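You operate a simulated robot arm through the tools that you are given. There is no shell and no other tool. Be economical: measure what you need, move in short steps, check, and stop when the job is done.

Carry out the task below with a simulated robot arm. There is one attempt and no reset: what you move stays moved.

JOB
Pour the white cup's nuts into the divider and share them about evenly between the red and blue cups.
Fine: nearly all in; white cup back; knob at BOTH; shut the gate after; spill nothing. Set down upright: white cup.

Only the result counts: the job must be done as asked and must still hold three seconds after the hand-in. Knocking over, shifting, dropping, spilling or breaking anything else fails it.

ROBOT AND FRAMES
A 6-joint arm with a fingered hand on a trunk, on a base that drives. Base frame: it is fixed to the floor where the robot stands at the start and does not move with it; the origin is under the middle of the robot, x ahead of it, y to its left, z up. Readings come in cm, rad, newtons and seconds.
With the tool pointing down near the work surface it reaches from about 34 to 76 cm from the robot's upright axis, wherever it stands. Its first joint turns from -2.897 to 2.897 rad. Places, roughly: black cup [125, 25, 75]; divider [100, 20, 90]; divider gate [100, 20, 90]; divider knob [100, 10, 90]; green cup [125, 25, 75]; grey cup [125, 50, 75]; sieve [150, 25, 75]; yellow cup [125, 25, 75]. Payload 4 kg.
Tool frame: the origin (TCP) lies between the finger pads and is the grasp point; the fingertips stand 2.6 cm ahead of it; z points along the fingers, y is the line along which they close. Largest opening 14.8 cm; the body of the gripper starts 7.3 cm behind the TCP. The gripper is a hand of 3 fingers: y runs from the thumb to the fingers, the wrist lies at [0, 0, -23.9] in the tool frame, and closing takes about 1.5 s.
Orientation is that of the tool frame in the base frame, as [roll, pitch, yaw] about the fixed x, y, z axes, in that order (R = Rz(yaw) Ry(pitch) Rx(roll)). With the fingers straight down and closing along the base's y, the tool's x points along the base's -x, its y along +y and its z along -z.

CONTROLS
- The arm moves only by the tool move_arm. Its argument "targets" is a list of rows, each a list of 7 numbers: the opening, from 0 (shut) to 1 (fully open), then the shift along the tool's x, y, z in cm, then the turn, a rotation vector about the tool's x, y, z in rad. In form: [[hand, tx, ty, tz, rx, ry, rz], ...]. A call has 1 to 10 rows; each row is the pose to reach, as a shift and turn from the pose commanded when the call began, along the tool's axes at that moment. A row lasts 0.2 s, in which the tool goes at most 5 cm and 0.15 rad; a call with a longer step from one row to the next is refused whole, and so is a gripper value outside its range. A pose out of reach is approached as far as the arm can. The call stops where the force on the tool passes 40 N (or 10 N more than at its start, if that is more) or the arm is blocked; 0.2 s more then pass. Each finger travels about 15.3 cm/s and halts on what it meets, pressing with about 31 N; the grip force reading is that of the motor and also rises with nothing between the fingers. The clock runs only during rows and for 0.2 s after the last one: add rows that repeat a pose to give the fingers time. It gives the time, the measured TCP pose, the force on the tool (base axes), the opening and the grip force at its end, in the units of the frame above (readings bear some noise), with the torque about the TCP (base axes, N m) and any sound that the robot's microphone picked up, and new pictures: "show" is both (left out), scene, wrist or none.
- Cameras (640 x 400 px; columns grow to the right, rows downward): "scene" is now at [2.36, 15.78, 150.88]; the picture's right is [-0.01, -1.00, 0.00], its down [-0.55, 0.01, -0.83] and it looks along [0.83, -0.01, -0.55] (base axes); focal length 260 px, centre (320, 200). "wrist" rides on the gripper at [6.7, -3.9, -9] in the tool frame; the picture's right is [0.50, 0.87, 0.00], its down [-0.66, 0.38, -0.65] and it looks along [-0.57, 0.33, 0.76] (tool axes); focal length 222 px, centre (320, 200). There is no depth. A picture from a camera that has moved, and an enlarged one, comes with that camera's place and axes in the base frame and with its lens. The place of the scene camera against the robot may be out by one fixed shift of up to 1.2 cm in any direction.
- move_column(by): slides the trunk up (or, below 0, down) by that many cm; the arm and the scene camera ride with it, the base frame stays. It gives what a move gives, with no picture.
- steer(legs): drives the robot by 1 to 6 legs, each [ahead, left, turn to the left] in cm, cm and rad, along the robot's own axes; the way and the turn of a leg run together, so that a leg with both is an arc; at most 150 cm and 3.142 rad a leg. The arm and the cameras ride along, it lands a little off, and it stops where it bumps. It gives what a move gives, and a new picture of the scene camera.
- preshape(shape): the hand has 3 fingers and takes this shape, open, in about a second: jaw (thumb against the fingers, like two jaws); tri (thumb and two fingers); tip (a fingertip pinch); poke (one finger out to press); point (the index stretched); flat (the hand flat); cup (the hand cupped); fist (a fist). The gripper value then closes the fingers along that shape, each until it touches; the sizes above hold for jaw. It gives what a move gives, with no picture.
- turn_head(pan, tilt): turns the head with the scene camera to pan (to the left, within 2.705 rad either way) and tilt (down, from -0.506 to 1.204), counted from straight ahead of the robot. It gives what a move gives, and a new picture of the scene camera.
- enlarge(camera, box): a new picture of the part [left, top, right, bottom] of that camera's present view, enlarged. The clock stands still meanwhile.
- job_done(): hands the job in; it is judged then, once.

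Go step by step. Nothing tells you exact positions but the pictures and the camera data: compare them with the known pose of the tool, close in by small moves and look again before you grip or let go. The budget is 120 turns and 260 pictures, counting those below and the enlarged ones. Unless the task says otherwise, let go and move clear before handing in.

The tools are called after ">>>" as a command line: name --pt "numbers of a row" for each row, then --argument value for the rest, lists and objects as JSON in quotes. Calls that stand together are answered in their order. move_arm: Moves the arm, as the interface text tells. Its arguments: {"type":"object","properties":{"targets":{"type":"array"},"show":{"type":"string","enum":["both","scene","wrist","none"]}},"required":["targets"]} The other tools are called the same way: move_column (by) slides the trunk up or down; preshape (shape) gives the hand a shape; steer (legs) drives the base; turn_head (pan, tilt) turns the head that bears the scene camera; enlarge (camera, box) takes an enlarged picture of a part of a camera's view; job_done () hands the job in.

At the start:

```text
time: 0.0
position: [41.18, 5.07, 133.28]
tcp_rot: [3.14, 0.001, 3.14]
wrist_force: [0.1, 0.5, -0.1]
ft_torque: [-0.05, -0.03, -0.02]
gripper_width: 14.8
finger_force: 0.1
shape: jaw
trunk travel left (down, up): [-44.3, 14.7]
robot x, y, heading: [0.12, -0.09, -0.001]
head pan, tilt: [-0.01, 0.585]
```

scene: 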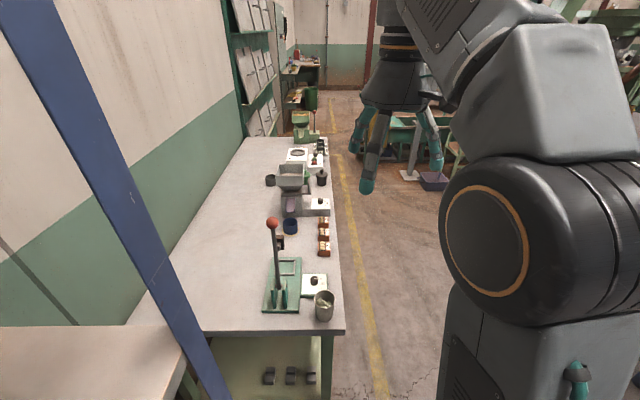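
wrist: 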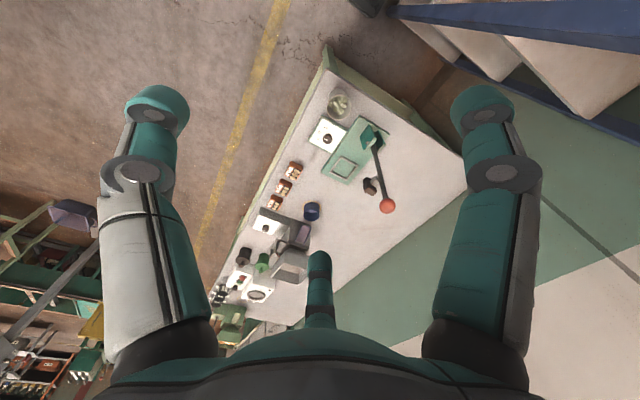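

I see a long bench running ahead on the left with the divider on it. I'll enlarge the view to find the cups.

>>> enlarge --camera "scene" --box '[240, 130, 350, 240]'

>>> enlarge --camera "scene" --box '[230, 200, 360, 330]'

>>> enlarge --camera "wrist" --box '[200, 180, 360, 310]'

```text
3.64 times, centred on (295, 185) of scene
camera zoom: at [2.36, 15.78, 150.88], right [-0.01, -1.0, 0.0], down [-0.55, 0.01, -0.83], along [0.83, -0.01, -0.55], focal length 944 px, centre (411, 254)
```

zoom: 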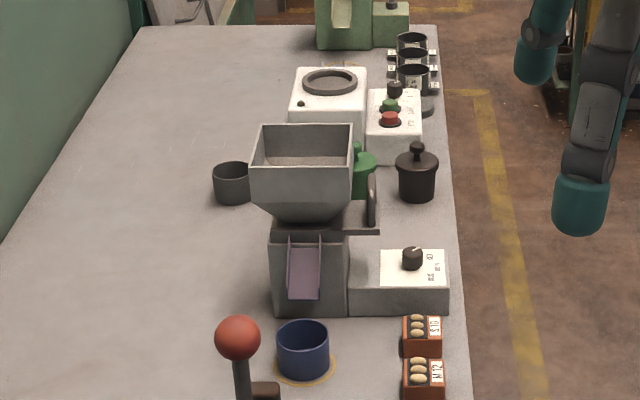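

```text
3.08 times, centred on (295, 265) of scene
camera zoom: at [2.36, 15.78, 150.88], right [-0.01, -1.0, 0.0], down [-0.55, 0.01, -0.83], along [0.83, -0.01, -0.55], focal length 799 px, centre (397, 0)
```

zoom: 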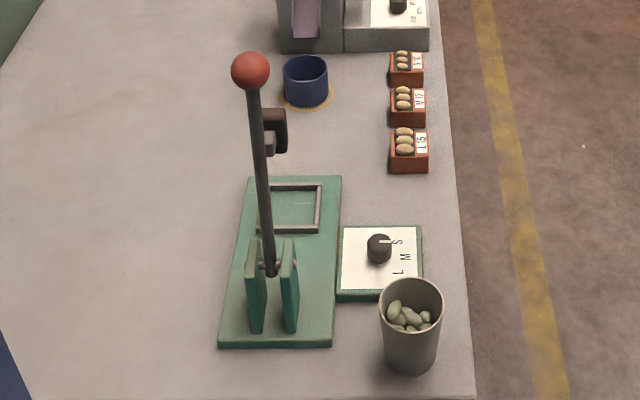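

```text
3.08 times, centred on (280, 245) of wrist
camera zoom: at [34.48, 1.22, 142.21], right [-0.5, 0.87, 0.0], down [0.66, 0.38, 0.66], along [0.57, 0.33, -0.76], focal length 684 px, centre (443, 62)
```

zoom: 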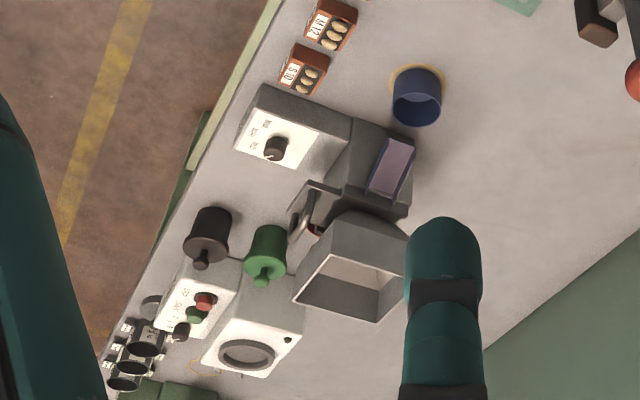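

The near cup at about (50, 14) holds nuts and may be the white one. The divider is near (103, 28). I'll drive down the aisle, turn to face the bench and look again.

>>> steer --legs '[[0, -42, 0], [78, 0, 0], [0, 0, 1.571]]'

>>> turn_head --pan 0.0 --tilt 0.8

```text
time: 10.1
position: [71.6, -0.08, 133.23]
tcp_rot: [3.139, 0.002, -1.574]
wrist_force: [-0.3, -0.2, 0.2]
ft_torque: [-0.02, 0.02, -0.01]
gripper_width: 14.81
finger_force: 0.0
shape: jaw
trunk travel left (down, up): [-44.3, 14.7]
robot x, y, heading: [76.72, -41.13, 1.57]
head pan, tilt: [-0.01, 0.585]
camera scene: at [59.93, -38.72, 150.88], right [1.0, -0.01, 0.0], down [-0.01, -0.55, -0.83], along [0.01, 0.83, -0.55], focal length 260 px, centre (320, 200)
```

scene: 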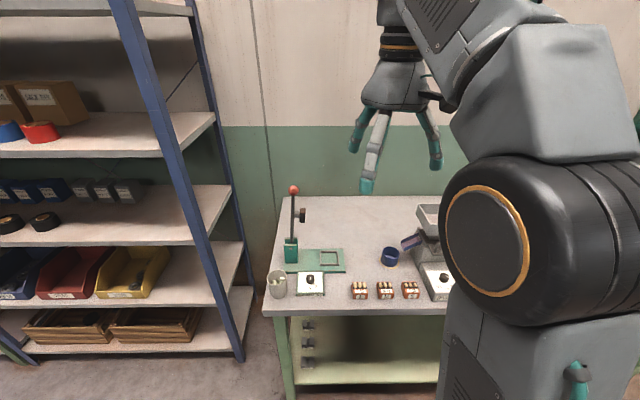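

```text
time: 10.8
position: [71.47, -0.26, 133.26]
tcp_rot: [3.14, 0.003, -1.573]
wrist_force: [0.4, 0.1, 0.1]
ft_torque: [0.01, 0.03, -0.01]
gripper_width: 14.77
finger_force: 0.0
shape: jaw
trunk travel left (down, up): [-44.3, 14.7]
robot x, y, heading: [76.76, -41.14, 1.568]
head pan, tilt: [0.0, 0.799]
camera scene: at [59.83, -39.53, 149.06], right [1.0, 0.0, 0.0], down [0.0, -0.72, -0.7], along [0.0, 0.7, -0.72], focal length 260 px, centre (320, 200)
```

scene: 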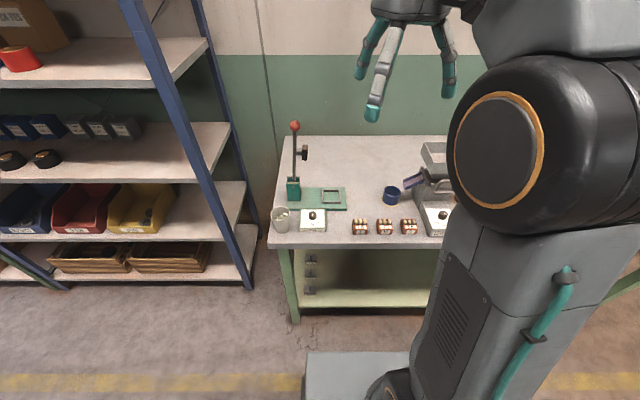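

The near cup stands at the bench corner. I'll enlarge it, then drive further along to see the divider and what's behind it.

>>> enlarge --camera "scene" --box '[250, 120, 460, 255]'

>>> steer --legs '[[0, -60, 0]]'

>>> enlarge --camera "scene" --box '[230, 120, 470, 270]'

```text
2.96 times, centred on (355, 188) of scene
camera zoom: at [59.83, -39.53, 149.06], right [1.0, 0.0, 0.0], down [0.0, -0.72, -0.7], along [0.0, 0.7, -0.72], focal length 769 px, centre (216, 237)
```

zoom: 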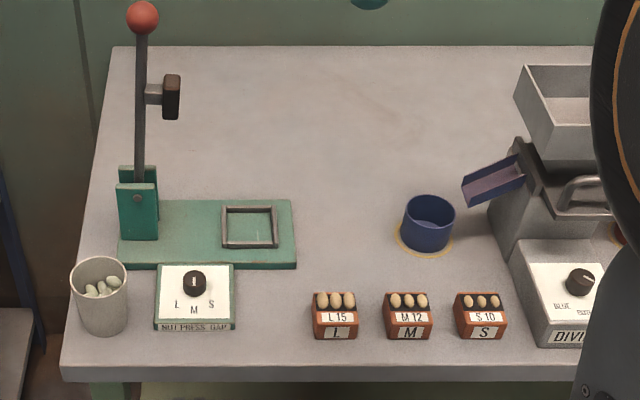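

```text
time: 14.2
position: [132.0, -0.39, 133.06]
tcp_rot: [3.138, 0.001, -1.58]
wrist_force: [-0.1, 0.5, 0.4]
ft_torque: [0.01, -0.01, -0.02]
gripper_width: 14.79
finger_force: 0.0
shape: jaw
trunk travel left (down, up): [-44.3, 14.7]
robot x, y, heading: [136.97, -41.91, 1.566]
head pan, tilt: [0.0, 0.799]
camera scene: at [120.17, -39.68, 149.05], right [1.0, -0.01, 0.0], down [-0.01, -0.72, -0.7], along [0.01, 0.7, -0.72], focal length 260 px, centre (320, 200)
```

scene: 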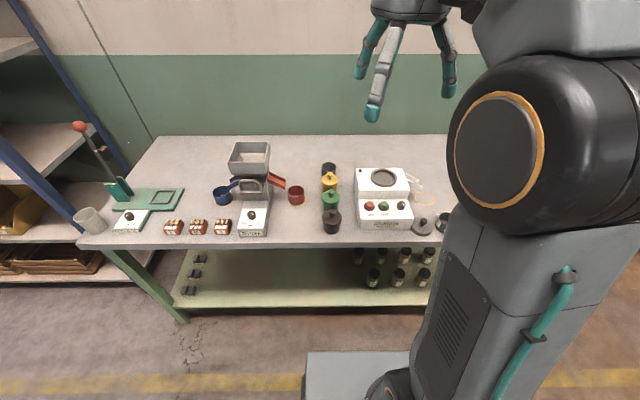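

```text
2.67 times, centred on (350, 195) of scene
camera zoom: at [120.17, -39.68, 149.05], right [1.0, -0.01, 0.0], down [-0.01, -0.72, -0.7], along [0.01, 0.7, -0.72], focal length 692 px, centre (240, 213)
```

zoom: 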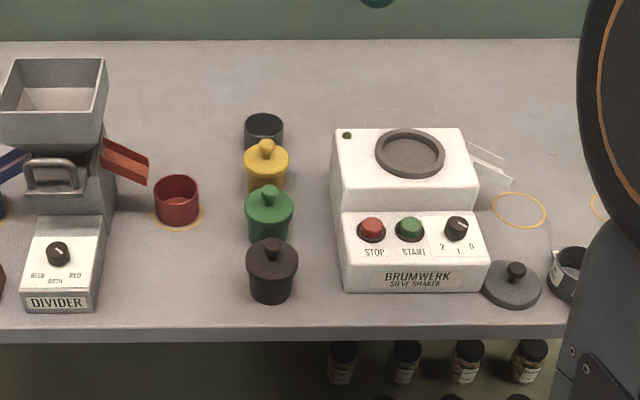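

The white cup with nuts is the one at the corner. The red cup is on the right of the divider and the blue on the left. I'll zoom in on the knob and gate.

>>> enlarge --camera "scene" --box '[205, 130, 310, 245]'

>>> enlarge --camera "scene" --box '[232, 200, 274, 242]'

```text
3.48 times, centred on (258, 188) of scene
camera zoom: at [120.17, -39.68, 149.05], right [1.0, -0.01, 0.0], down [-0.01, -0.72, -0.7], along [0.01, 0.7, -0.72], focal length 903 px, centre (537, 244)
```

zoom: 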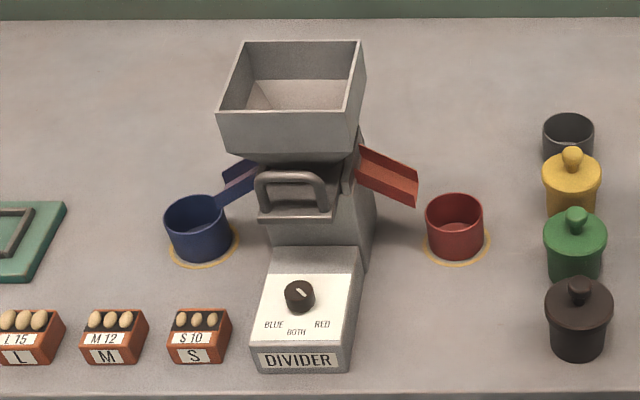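

```text
9.52 times, centred on (253, 221) of scene
camera zoom: at [120.17, -39.68, 149.05], right [1.0, -0.01, 0.0], down [-0.01, -0.72, -0.7], along [0.01, 0.7, -0.72], focal length 2473 px, centre (958, 0)
```

zoom: 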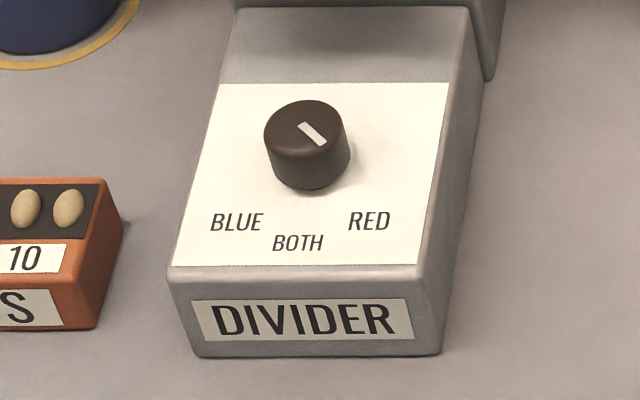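

The plan is to turn the knob from RED to BOTH, then pour, then work the gate. The knob is at about (99.5, 14.3), with its top near z 87. I'll drive back so the hand lines up with it.

>>> steer --legs '[[0, 32.5, 0]]'

>>> move_column --by -25

>>> move_arm --pt "0.5 -4 0 0 0 0 0" --pt "0.5 -8 0 0 0 0 0" --pt "0.5 -12 0 0 0 0 0" --pt "0.5 -12 0 0 0 0 0"

```text
time: 16.4
position: [99.71, -0.02, 133.29]
tcp_rot: [3.139, 0.001, -1.582]
wrist_force: [-0.7, 0.1, 0.2]
ft_torque: [-0.01, -0.01, 0.01]
gripper_width: 14.78
finger_force: 0.0
shape: jaw
trunk travel left (down, up): [-44.3, 14.7]
robot x, y, heading: [104.46, -41.2, 1.56]
head pan, tilt: [0.0, 0.799]
camera scene: at [87.74, -39.33, 149.05], right [1.0, -0.01, 0.0], down [-0.01, -0.72, -0.7], along [0.01, 0.7, -0.72], focal length 260 px, centre (320, 200)
```

scene: 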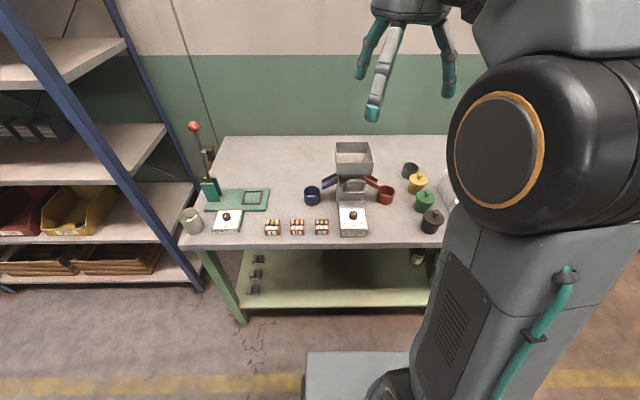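

```text
time: 19.0
position: [99.72, -0.12, 108.28]
tcp_rot: [3.139, 0.002, -1.584]
wrist_force: [-0.1, 0.1, -1.1]
ft_torque: [0.0, 0.0, 0.0]
gripper_width: 14.78
finger_force: 0.0
shape: jaw
trunk travel left (down, up): [-19.3, 39.7]
robot x, y, heading: [104.31, -41.34, 1.562]
head pan, tilt: [0.0, 0.799]
```

```text
time: 20.0
position: [100.0, 6.84, 106.13]
tcp_rot: [3.14, 0.004, -1.583]
wrist_force: [0.0, -0.5, -0.3]
ft_torque: [0.01, -0.02, -0.05]
gripper_width: 7.46
finger_force: 0.1
shape: jaw
out of reach, approached as far as the arm can: row 1, 2, 3, 4
trunk travel left (down, up): [-19.3, 39.7]
robot x, y, heading: [104.44, -41.44, 1.56]
head pan, tilt: [0.0, 0.799]
camera scene: at [87.75, -39.32, 124.05], right [1.0, -0.01, 0.0], down [-0.01, -0.72, -0.7], along [0.01, 0.7, -0.72], focal length 260 px, centre (320, 200)
camera wrist: at [103.86, 0.1, 115.01], right [-0.87, -0.49, 0.0], down [-0.37, 0.66, 0.66], along [-0.32, 0.57, -0.75], focal length 222 px, centre (320, 200)
```

scene: 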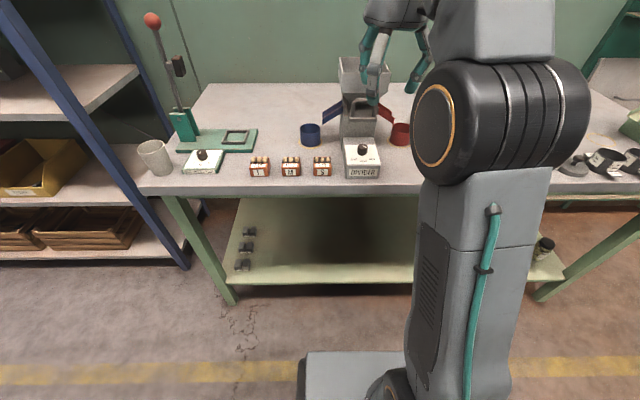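
wrist: 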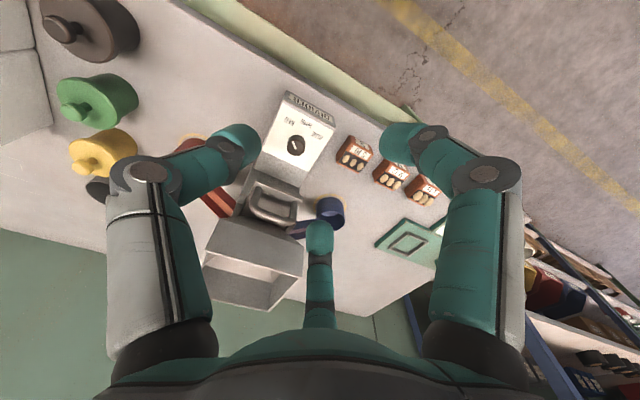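

The arm reaches less far when it works high, so I'll raise the trunk and bring the arm down over the knob. The wrist camera puts the knob at about (99.8, 14.2).

>>> move_column --by 22

>>> move_arm --pt "0.5 -2 0 4 0 0 0" --pt "0.5 -3.5 0 8 0 0 0" --pt "0.5 -5 0.1 12 0 0 0" --pt "0.5 -6 0.2 16 0 0 0" --pt "0.5 -7 0.3 20 0 0 0" --pt "0.5 -7.4 0.3 24 0 0 0" --pt "0.5 -7.4 0.3 28 0 0 0" --pt "0.5 -7.4 0.3 32 0 0 0" --pt "0.5 -7.4 0.3 32 0 0 0"

```text
time: 22.3
position: [100.02, 6.86, 128.05]
tcp_rot: [3.14, 0.004, -1.583]
wrist_force: [-0.3, -0.3, 0.6]
ft_torque: [0.01, 0.03, 0.01]
gripper_width: 7.42
finger_force: 0.0
shape: jaw
trunk travel left (down, up): [-41.3, 17.7]
robot x, y, heading: [104.4, -41.19, 1.564]
head pan, tilt: [0.0, 0.799]
```

```text
time: 24.3
position: [99.52, 14.25, 96.01]
tcp_rot: [3.14, 0.006, -1.583]
wrist_force: [-3.3, -5.7, 6.1]
ft_torque: [0.33, 0.19, 0.33]
gripper_width: 7.3
finger_force: 0.0
shape: jaw
trunk travel left (down, up): [-41.3, 17.7]
robot x, y, heading: [104.35, -41.52, 1.566]
head pan, tilt: [0.0, 0.799]
camera scene: at [87.7, -39.45, 146.06], right [1.0, -0.01, 0.0], down [-0.01, -0.72, -0.7], along [0.01, 0.7, -0.72], focal length 260 px, centre (320, 200)
camera wrist: at [103.45, 7.4, 104.89], right [-0.87, -0.49, 0.0], down [-0.37, 0.66, 0.66], along [-0.32, 0.57, -0.75], focal length 222 px, centre (320, 200)
```

scene: 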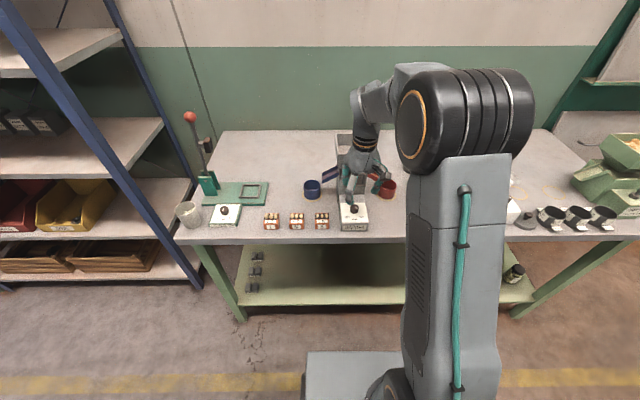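
wrist: 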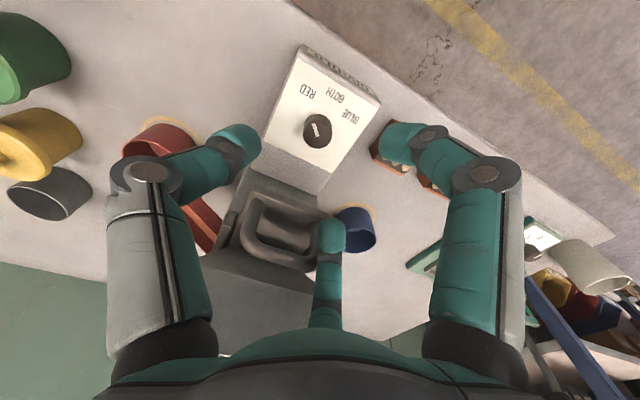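

I felt contact, because one of the spread fingers is touching the divider near its gate. I'll back straight up and use the narrower fingertip pinch.

>>> move_arm --pt "0.5 1 0 -3 0 0 0" --pt "0.5 2 0 -7 0 0 0" --pt "0.5 2 0 -11 0 0 0" --pt "0.5 2 0 -11 0 0 0" --show "none"

>>> preshape --shape "tip"

>>> move_arm --pt "0.5 0 0 0 0 0 0" --pt "0.5 0 0 0 0 0 0"

>>> enlarge --camera "scene" --box '[280, 110, 430, 240]'

```text
time: 25.3
position: [99.73, 12.33, 107.18]
tcp_rot: [3.14, 0.003, -1.583]
wrist_force: [0.5, 0.9, -0.3]
ft_torque: [0.03, -0.02, 0.02]
gripper_width: 7.43
finger_force: 0.0
shape: jaw
trunk travel left (down, up): [-41.3, 17.7]
robot x, y, heading: [104.35, -41.56, 1.558]
head pan, tilt: [0.0, 0.799]
```

```text
time: 26.2
position: [99.76, 12.4, 107.23]
tcp_rot: [3.139, 0.004, -1.583]
wrist_force: [0.3, -0.4, 0.4]
ft_torque: [0.0, 0.0, 0.03]
gripper_width: 14.78
finger_force: 0.0
shape: tip
trunk travel left (down, up): [-41.3, 17.7]
robot x, y, heading: [104.24, -41.35, 1.566]
head pan, tilt: [0.0, 0.799]
```

```text
time: 26.8
position: [99.65, 12.29, 107.14]
tcp_rot: [3.14, 0.003, -1.584]
wrist_force: [-0.6, -1.4, 1.0]
ft_torque: [0.03, -0.02, -0.01]
gripper_width: 7.47
finger_force: 0.1
shape: tip
trunk travel left (down, up): [-41.3, 17.7]
robot x, y, heading: [104.66, -41.41, 1.557]
head pan, tilt: [0.0, 0.799]
camera scene: at [87.75, -39.32, 146.05], right [1.0, -0.01, 0.0], down [-0.01, -0.72, -0.7], along [0.01, 0.7, -0.72], focal length 260 px, centre (320, 200)
camera wrist: at [103.55, 5.55, 116.14], right [-0.87, -0.49, 0.0], down [-0.37, 0.66, 0.66], along [-0.32, 0.57, -0.75], focal length 222 px, centre (320, 200)
```

scene: 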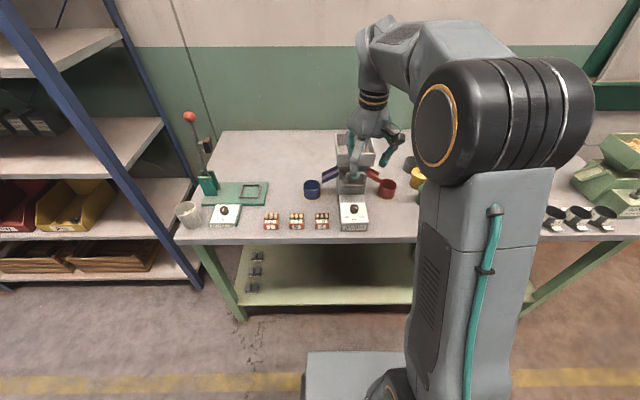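
wrist: 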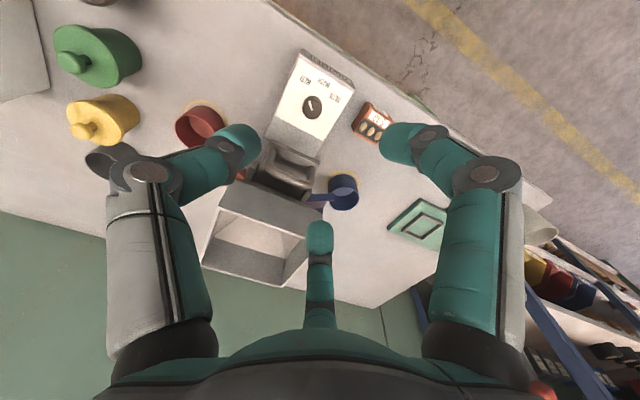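

```text
3.08 times, centred on (355, 175) of scene
camera zoom: at [87.75, -39.32, 146.05], right [1.0, -0.01, 0.0], down [-0.01, -0.72, -0.7], along [0.01, 0.7, -0.72], focal length 799 px, centre (212, 277)
```

zoom: 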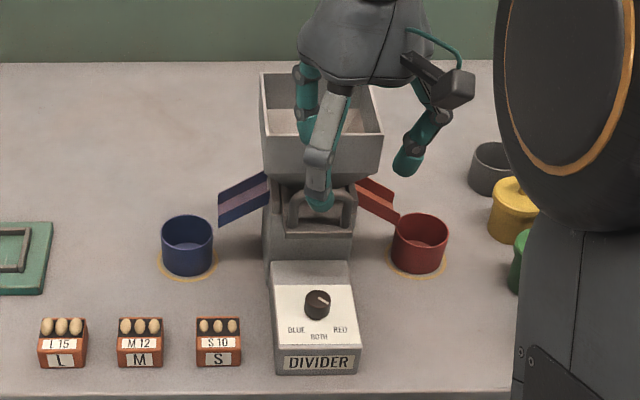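

I'll close the hand in the air to see how the tip shape converges, and check which way the knob's mark points now.

>>> move_arm --pt "0.1 3 0 -2 0 0 0" --pt "0.1 3 0 -2 0 0 0" --pt "0.1 3 0 -2 0 0 0" --show "wrist"

>>> enlarge --camera "scene" --box '[335, 190, 375, 230]'

>>> enlarge --camera "wrist" --box '[270, 40, 370, 150]'

```text
time: 27.6
position: [99.64, 9.23, 109.16]
tcp_rot: [3.14, 0.005, -1.583]
wrist_force: [0.2, 0.3, -0.4]
ft_torque: [0.02, 0.04, 0.01]
gripper_width: 1.54
finger_force: 0.0
shape: tip
trunk travel left (down, up): [-41.3, 17.7]
robot x, y, heading: [104.17, -41.03, 1.558]
head pan, tilt: [0.0, 0.799]
camera wrist: at [103.54, 2.47, 118.1], right [-0.87, -0.49, 0.0], down [-0.37, 0.66, 0.66], along [-0.32, 0.57, -0.75], focal length 222 px, centre (320, 200)
```

wrist: 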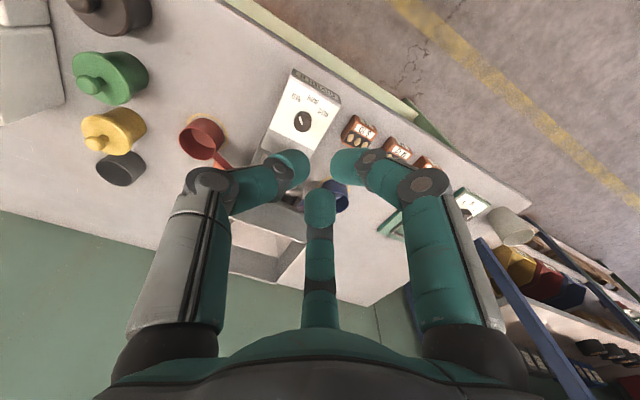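

```text
10.00 times, centred on (355, 210) of scene
camera zoom: at [87.75, -39.31, 146.05], right [1.0, -0.01, 0.0], down [-0.01, -0.72, -0.7], along [0.01, 0.7, -0.72], focal length 2597 px, centre (-30, 100)
```

zoom: 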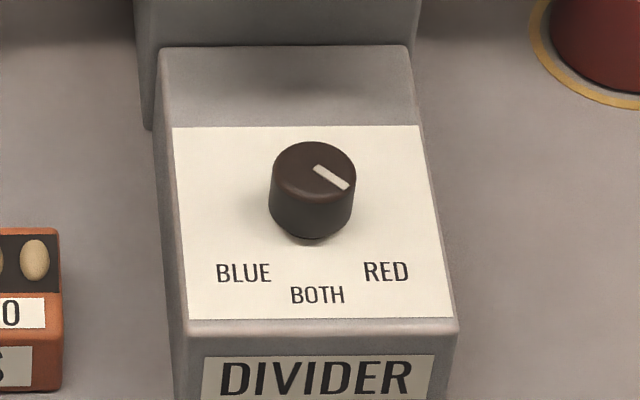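

```text
3.64 times, centred on (320, 95) of wrist
camera zoom: at [103.54, 2.47, 118.1], right [-0.87, -0.49, 0.0], down [-0.37, 0.66, 0.66], along [-0.32, 0.57, -0.75], focal length 808 px, centre (320, 582)
```

zoom: 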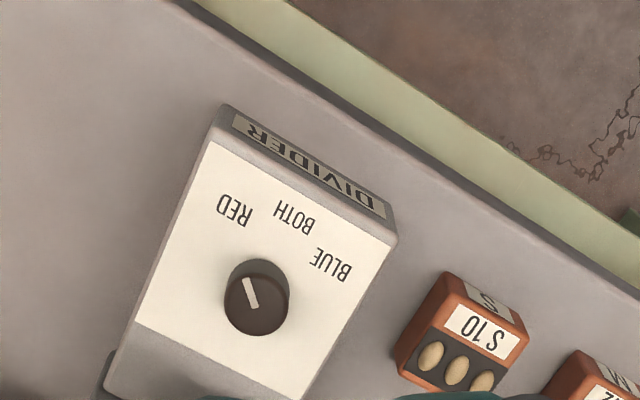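

The knob still points at RED and hasn't moved. I'll look at the closed hand from the scene camera.

>>> turn_head --pan -0.15 --tilt 0.75

>>> enlarge --camera "scene" --box '[255, 100, 375, 220]'

```text
time: 28.3
position: [99.67, 9.29, 109.13]
tcp_rot: [3.14, 0.002, -1.583]
wrist_force: [0.3, -0.4, 0.2]
ft_torque: [-0.01, -0.02, -0.02]
gripper_width: 1.54
finger_force: 0.1
shape: tip
trunk travel left (down, up): [-41.3, 17.7]
robot x, y, heading: [104.77, -40.98, 1.556]
head pan, tilt: [-0.15, 0.75]
camera scene: at [88.99, -39.21, 146.45], right [0.99, -0.16, 0.0], down [-0.11, -0.67, -0.73], along [0.12, 0.72, -0.68], focal length 260 px, centre (320, 200)
```

scene: 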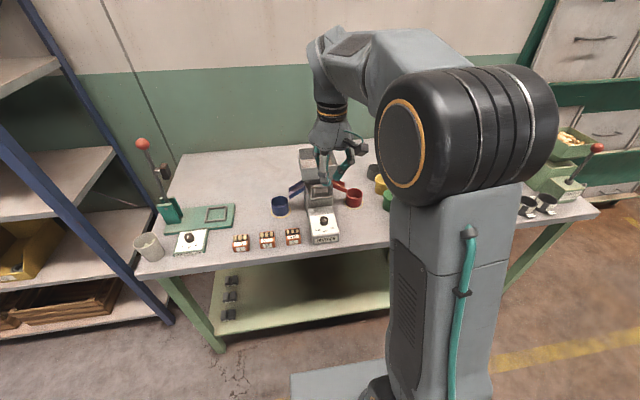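

```text
3.33 times, centred on (315, 160) of scene
camera zoom: at [88.99, -39.21, 146.45], right [0.99, -0.16, 0.0], down [-0.11, -0.67, -0.73], along [0.12, 0.72, -0.68], focal length 866 px, centre (337, 333)
```

zoom: 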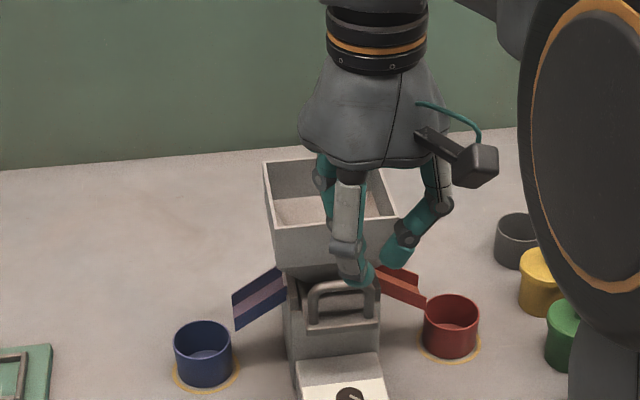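

In the tip shape the three fingers converge, so it can grip the knob. I'll lean the hand back towards the robot to stay clear of the gate handle, then look at it from just above the knob.

>>> move_arm --pt "0.35 0 -0.1 3 0 -0.12 0" --pt "0.35 -1 -0.2 7 0 -0.24 0" --pt "0.35 -2.5 -0.4 11 0 -0.35 0" --pt "0.35 -2.5 -0.4 13 0 -0.35 0" --pt "0.35 -2.5 -0.4 13 0 -0.35 0" --show "none"

>>> move_arm --pt "0.35 0 0 0 -0.046 0 -0.125" --pt "0.35 0 0 0 -0.092 0 -0.25" --pt "0.35 0 0 0 -0.137 0 -0.376" --pt "0.35 0 0 0 -0.137 0 -0.376"

>>> enlarge --camera "scene" --box '[265, 130, 385, 250]'

```text
time: 29.5
position: [100.1, 11.86, 96.16]
tcp_rot: [3.14, 0.355, -1.585]
wrist_force: [-0.6, 0.4, -0.7]
ft_torque: [0.01, 0.01, -0.03]
gripper_width: 5.18
finger_force: 0.1
shape: tip
trunk travel left (down, up): [-41.3, 17.7]
robot x, y, heading: [104.54, -40.91, 1.563]
head pan, tilt: [-0.15, 0.75]
```

```text
time: 30.5
position: [99.96, 11.92, 96.11]
tcp_rot: [-3.141, 0.354, -1.182]
wrist_force: [0.9, -0.2, 0.0]
ft_torque: [0.01, 0.0, -0.03]
gripper_width: 5.16
finger_force: 0.0
shape: tip
trunk travel left (down, up): [-41.3, 17.7]
robot x, y, heading: [104.73, -41.37, 1.565]
head pan, tilt: [-0.15, 0.75]
camera scene: at [89.0, -39.21, 146.45], right [0.99, -0.16, 0.0], down [-0.11, -0.67, -0.73], along [0.12, 0.72, -0.68], focal length 260 px, centre (320, 200)
camera wrist: at [107.37, 4.7, 102.2], right [-0.62, -0.76, -0.17], down [-0.5, 0.22, 0.84], along [-0.6, 0.61, -0.51], focal length 222 px, centre (320, 200)
```

scene: 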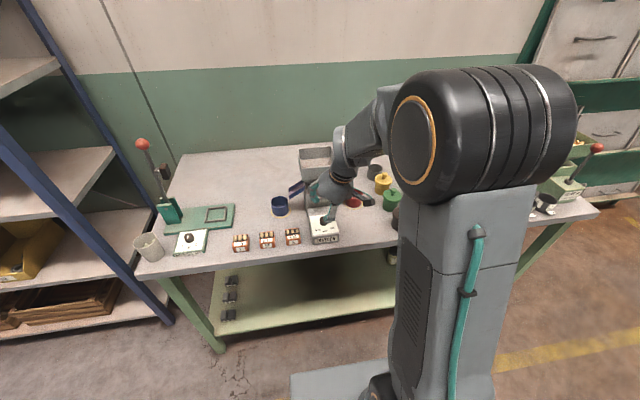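
wrist: 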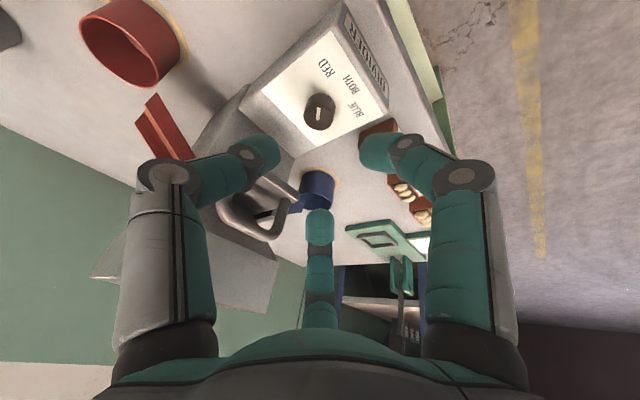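

```text
3.33 times, centred on (325, 190) of scene
camera zoom: at [89.0, -39.21, 146.45], right [0.99, -0.16, 0.0], down [-0.11, -0.67, -0.73], along [0.12, 0.72, -0.68], focal length 866 px, centre (303, 233)
```

zoom: 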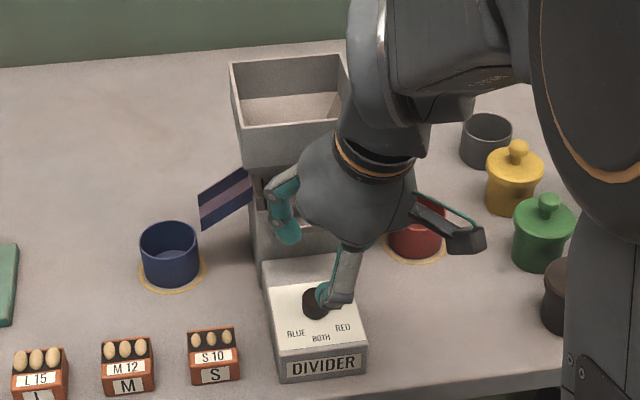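

The knob sits at about (100.1, 14.1) under the three fingertips. I'll come down most of the way and look again.

>>> move_arm --pt "0.35 0.6 -0.4 2.5 0 0 0" --pt "0.35 1.1 -0.8 5 0 0 0" --pt "0.35 1.1 -0.85 5.2 0 0 0"

>>> enlarge --camera "scene" --box '[285, 170, 365, 250]'

>>> enlarge --camera "wrist" --box '[220, 80, 420, 250]'

```text
time: 31.3
position: [100.69, 12.94, 90.79]
tcp_rot: [-3.141, 0.352, -1.183]
wrist_force: [-0.8, -0.1, 0.4]
ft_torque: [0.04, 0.02, 0.01]
gripper_width: 5.15
finger_force: 0.0
shape: tip
trunk travel left (down, up): [-41.3, 17.7]
robot x, y, heading: [103.67, -41.36, 1.565]
head pan, tilt: [-0.15, 0.75]
camera scene: at [88.99, -39.19, 146.45], right [0.99, -0.16, 0.0], down [-0.11, -0.67, -0.73], along [0.12, 0.72, -0.68], focal length 260 px, centre (320, 200)
camera wrist: at [107.9, 5.7, 96.92], right [-0.62, -0.76, -0.17], down [-0.5, 0.22, 0.84], along [-0.6, 0.61, -0.51], focal length 222 px, centre (320, 200)
```

scene: 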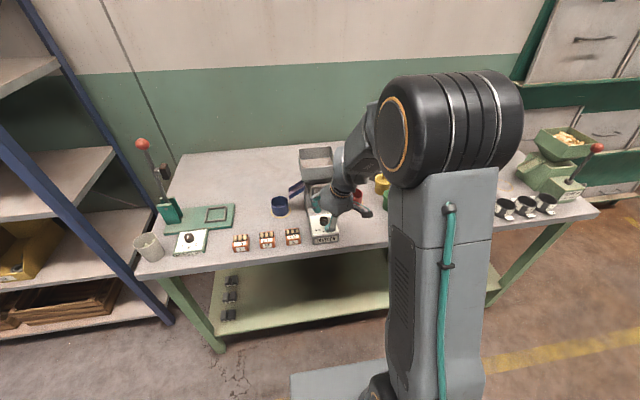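
wrist: 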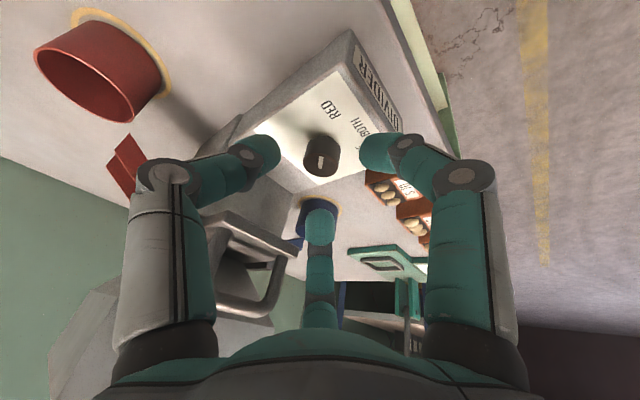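

```text
5.00 times, centred on (325, 210) of scene
camera zoom: at [88.99, -39.19, 146.45], right [0.99, -0.16, 0.0], down [-0.11, -0.67, -0.73], along [0.12, 0.72, -0.68], focal length 1298 px, centre (295, 150)
```

zoom: 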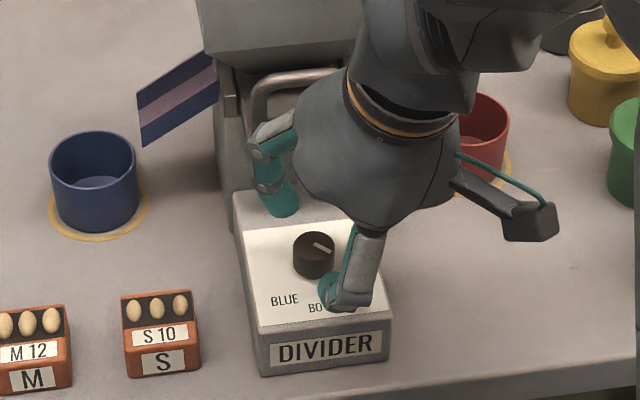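

```text
2.35 times, centred on (320, 165) of wrist
camera zoom: at [107.9, 5.7, 96.92], right [-0.62, -0.76, -0.17], down [-0.5, 0.22, 0.84], along [-0.6, 0.61, -0.51], focal length 523 px, centre (320, 282)
```

zoom: 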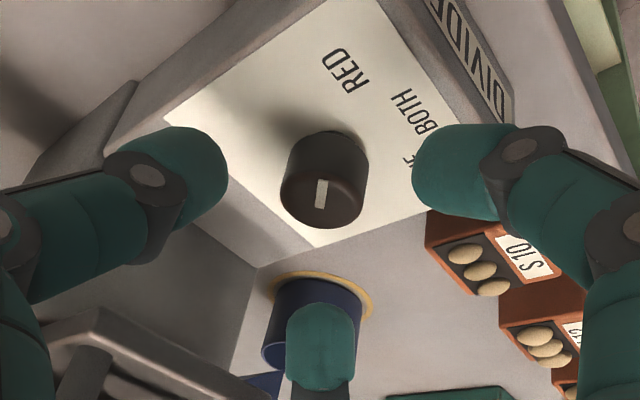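

The knob is centred between the three fingertips. I'll lower the last bit and close on it.

>>> move_arm --pt "0.35 0.15 0 1.3 0 0 0" --pt "0.35 0.3 0 2.6 0 0 0" --pt "0.35 0.3 0 2.6 0 0 0" --show "wrist"

>>> enlarge --camera "scene" --box '[285, 170, 365, 250]'

```text
time: 32.1
position: [100.35, 13.44, 88.4]
tcp_rot: [3.141, 0.352, -1.183]
wrist_force: [-0.6, 0.4, 0.4]
ft_torque: [0.07, -0.01, 0.01]
gripper_width: 5.16
finger_force: 0.1
shape: tip
trunk travel left (down, up): [-41.3, 17.7]
robot x, y, heading: [104.73, -41.13, 1.555]
head pan, tilt: [-0.15, 0.75]
camera wrist: at [107.53, 6.24, 94.43], right [-0.62, -0.76, -0.17], down [-0.5, 0.22, 0.84], along [-0.6, 0.61, -0.51], focal length 222 px, centre (320, 200)
```

wrist: 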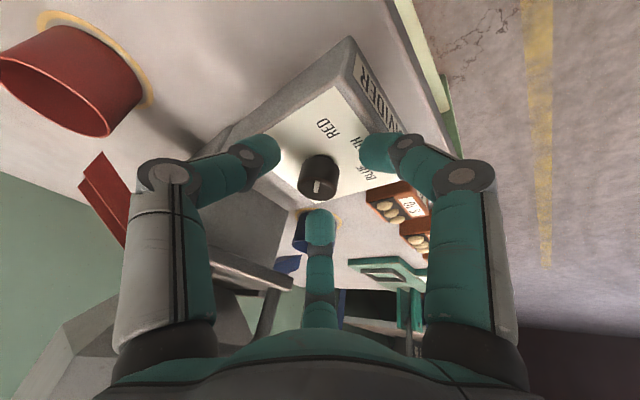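

```text
5.00 times, centred on (325, 210) of scene
camera zoom: at [88.99, -39.2, 146.45], right [0.99, -0.16, 0.0], down [-0.11, -0.67, -0.73], along [0.12, 0.72, -0.68], focal length 1298 px, centre (295, 150)
```

zoom: 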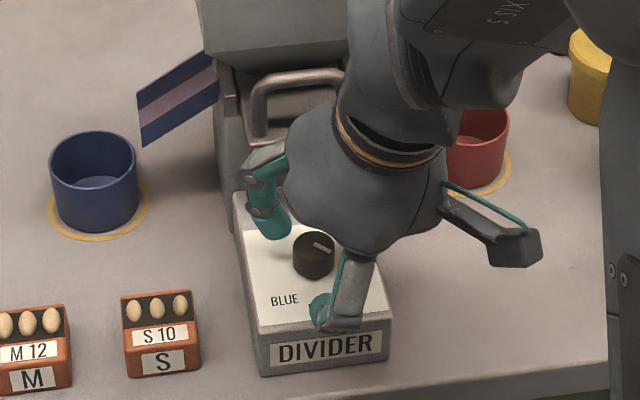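

The knob is enclosed, so I'll close the fingers on it.

>>> move_arm --pt "0.28 0 0 0 0 0 0" --pt "0.2 0 0 0 0 0 0" --pt "0.12 0 0 0 0 0 0" --pt "0.12 0 0 0 0 0 0" --show "wrist"

>>> enlarge --camera "scene" --box '[285, 170, 365, 250]'

```text
time: 33.1
position: [100.27, 13.49, 88.45]
tcp_rot: [3.142, 0.355, -1.181]
wrist_force: [-3.6, 2.1, 8.4]
ft_torque: [0.2, 0.23, 0.04]
gripper_width: 1.93
finger_force: 0.0
shape: tip
trunk travel left (down, up): [-41.3, 17.7]
robot x, y, heading: [104.14, -41.54, 1.561]
head pan, tilt: [-0.15, 0.75]
camera wrist: at [107.5, 6.23, 94.51], right [-0.62, -0.76, -0.17], down [-0.5, 0.21, 0.84], along [-0.6, 0.61, -0.51], focal length 222 px, centre (320, 200)
```

wrist: 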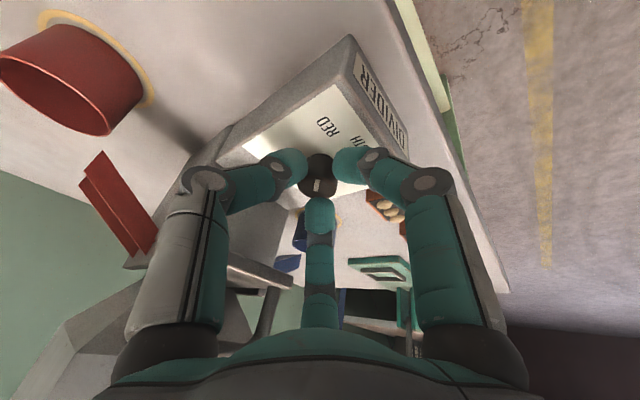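

```text
5.00 times, centred on (325, 210) of scene
camera zoom: at [88.96, -39.26, 146.46], right [0.99, -0.16, 0.0], down [-0.11, -0.67, -0.73], along [0.12, 0.72, -0.68], focal length 1298 px, centre (295, 150)
```

zoom: 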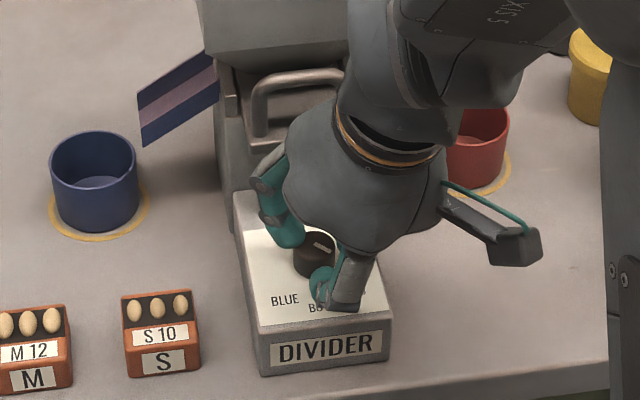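

The fingers have met the knob. I'll tighten, then turn it clockwise as seen from above, about 0.75 rad towards BOTH.

>>> move_arm --pt "0.05 0 0 -0.3 0 0 0" --pt "0.0 0 0 -0.3 0 0 0" --pt "0.0 0 0 -0.3 0 0 0" --pt "0.0 -0.04 0.08 -0.3 0.043 0 0.117" --pt "0.0 -0.08 0.16 -0.3 0.087 0 0.234" --pt "0.0 -0.11 0.25 -0.3 0.13 0 0.352" --pt "0.0 -0.15 0.33 -0.3 0.174 0 0.469" --pt "0.0 -0.19 0.42 -0.3 0.217 0 0.586" --pt "0.0 -0.22 0.5 -0.25 0.26 0 0.703" --pt "0.0 -0.22 0.5 -0.25 0.26 0 0.703" --show "wrist"

>>> enlarge --camera "scene" --box '[285, 170, 365, 250]'

>>> enlarge --camera "wrist" --box '[250, 100, 390, 220]'

```text
time: 35.3
position: [99.82, 13.63, 88.86]
tcp_rot: [3.14, 0.36, -1.933]
wrist_force: [0.4, 14.3, 24.4]
ft_torque: [0.53, 0.04, -0.04]
gripper_width: 1.0
finger_force: 30.9
shape: tip
trunk travel left (down, up): [-41.3, 17.7]
robot x, y, heading: [104.31, -41.44, 1.556]
head pan, tilt: [-0.15, 0.75]
camera wrist: at [100.18, 3.36, 94.84], right [-0.98, -0.13, -0.17], down [-0.22, 0.49, 0.84], along [-0.03, 0.86, -0.51], focal length 222 px, centre (320, 200)
```

wrist: 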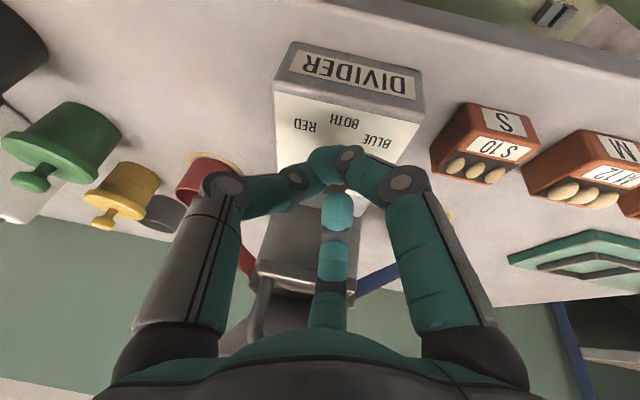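

```text
5.00 times, centred on (325, 210) of scene
camera zoom: at [89.02, -39.23, 146.49], right [0.99, -0.16, 0.0], down [-0.11, -0.67, -0.73], along [0.12, 0.72, -0.68], focal length 1298 px, centre (295, 150)
```

zoom: 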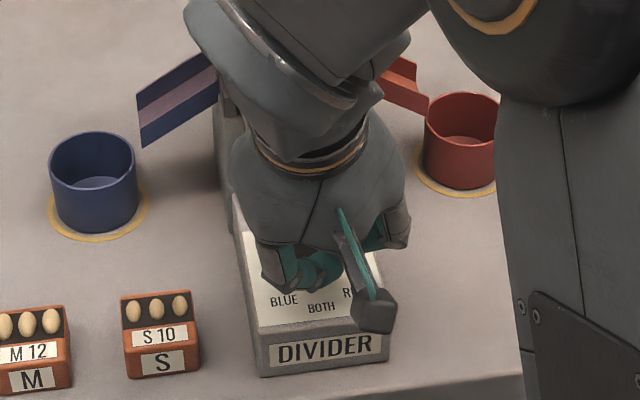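

```text
3.33 times, centred on (320, 160) of wrist
camera zoom: at [100.18, 3.36, 94.84], right [-0.98, -0.13, -0.17], down [-0.22, 0.49, 0.84], along [-0.03, 0.86, -0.51], focal length 740 px, centre (320, 333)
```

zoom: 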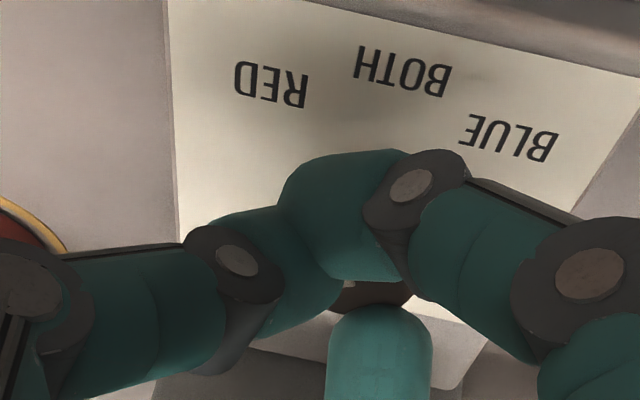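

The thumb and front finger slipped in front of the knob. I'll open, back up and check where the knob is now.

>>> move_arm --pt "0.2 0 0 -0.3 0 0 0" --pt "0.35 0 0 -0.5 0 0 0" --pt "0.35 0 0 -3 0 0 0" --pt "0.35 0 0 -5 0 0 0" --show "wrist"

>>> enlarge --camera "wrist" --box '[250, 40, 430, 190]'

>>> enlarge --camera "scene" --box '[285, 170, 365, 250]'

```text
time: 36.3
position: [99.25, 11.74, 93.3]
tcp_rot: [-3.14, 0.353, -1.932]
wrist_force: [-0.7, -0.3, 0.0]
ft_torque: [0.0, 0.02, 0.0]
gripper_width: 5.17
finger_force: 0.0
shape: tip
trunk travel left (down, up): [-41.3, 17.7]
robot x, y, heading: [104.28, -41.16, 1.561]
head pan, tilt: [-0.15, 0.75]
camera wrist: at [99.61, 1.58, 99.34], right [-0.98, -0.13, -0.17], down [-0.22, 0.5, 0.84], along [-0.02, 0.86, -0.51], focal length 222 px, centre (320, 200)
```

wrist: 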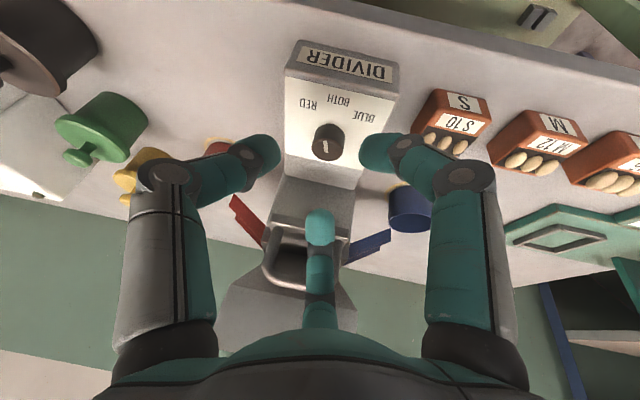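

```text
2.67 times, centred on (340, 115) of wrist
camera zoom: at [99.61, 1.58, 99.34], right [-0.98, -0.13, -0.17], down [-0.22, 0.5, 0.84], along [-0.02, 0.86, -0.51], focal length 592 px, centre (267, 427)
```

zoom: 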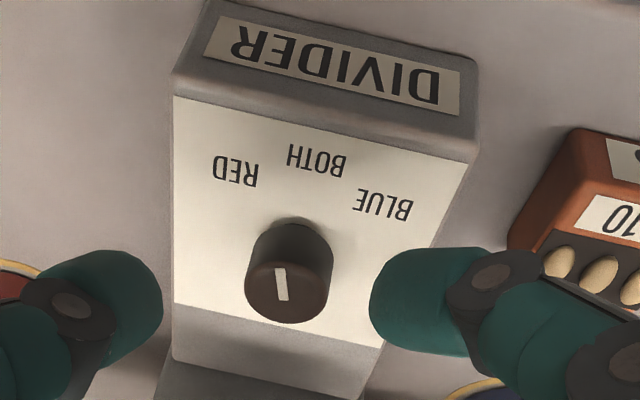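

```text
5.00 times, centred on (325, 210) of scene
camera zoom: at [88.99, -39.23, 146.45], right [0.99, -0.16, 0.0], down [-0.11, -0.67, -0.73], along [0.12, 0.72, -0.68], focal length 1298 px, centre (295, 150)
```

zoom: 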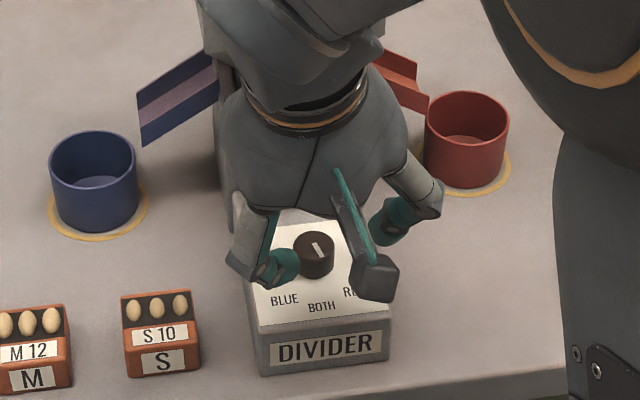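

The knob has turned most of the way and is about 12° short of BOTH. I'll grip again with the hand about 1.2 cm further forward so the thumb and front finger pinch across its middle.

>>> move_arm --pt "0.3 -1.2 0.06 1.2 0 0 0" --pt "0.3 -2.44 0.13 2.5 0 0 0" --pt "0.3 -1.9 0.13 4 0 0 0" --pt "0.3 -1.4 0.13 5.3 0 0 0" --pt "0.3 -1.4 0.13 5.3 0 0 0" --show "wrist"

>>> enlarge --camera "wrist" --box '[250, 80, 390, 230]'

```text
time: 37.5
position: [100.15, 14.31, 88.9]
tcp_rot: [-3.141, 0.354, -1.934]
wrist_force: [-1.5, -33.4, 11.6]
ft_torque: [1.66, 0.12, 0.44]
gripper_width: 3.96
finger_force: 0.0
shape: tip
trunk travel left (down, up): [-41.3, 17.7]
robot x, y, heading: [104.54, -41.69, 1.561]
head pan, tilt: [-0.15, 0.75]
camera wrist: at [100.55, 4.21, 94.95], right [-0.98, -0.13, -0.17], down [-0.22, 0.5, 0.84], along [-0.02, 0.86, -0.51], focal length 222 px, centre (320, 200)
```

wrist: 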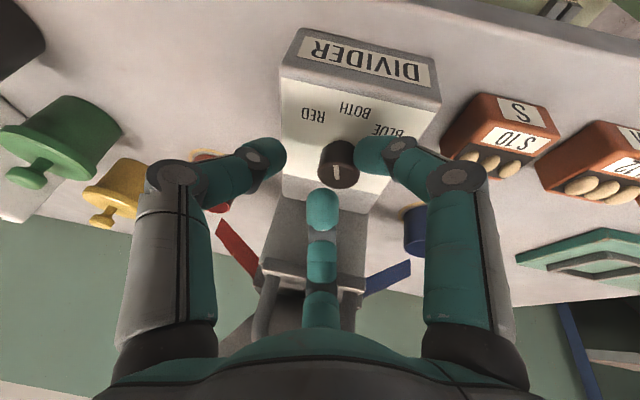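

```text
2.67 times, centred on (320, 155) of wrist
camera zoom: at [100.55, 4.21, 94.95], right [-0.98, -0.13, -0.17], down [-0.22, 0.5, 0.84], along [-0.02, 0.86, -0.51], focal length 592 px, centre (320, 320)
```

zoom: 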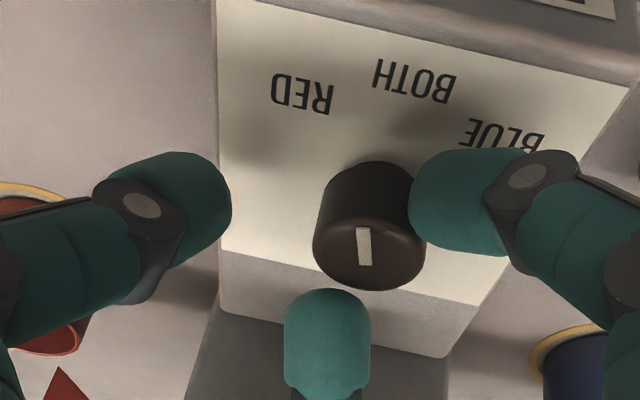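

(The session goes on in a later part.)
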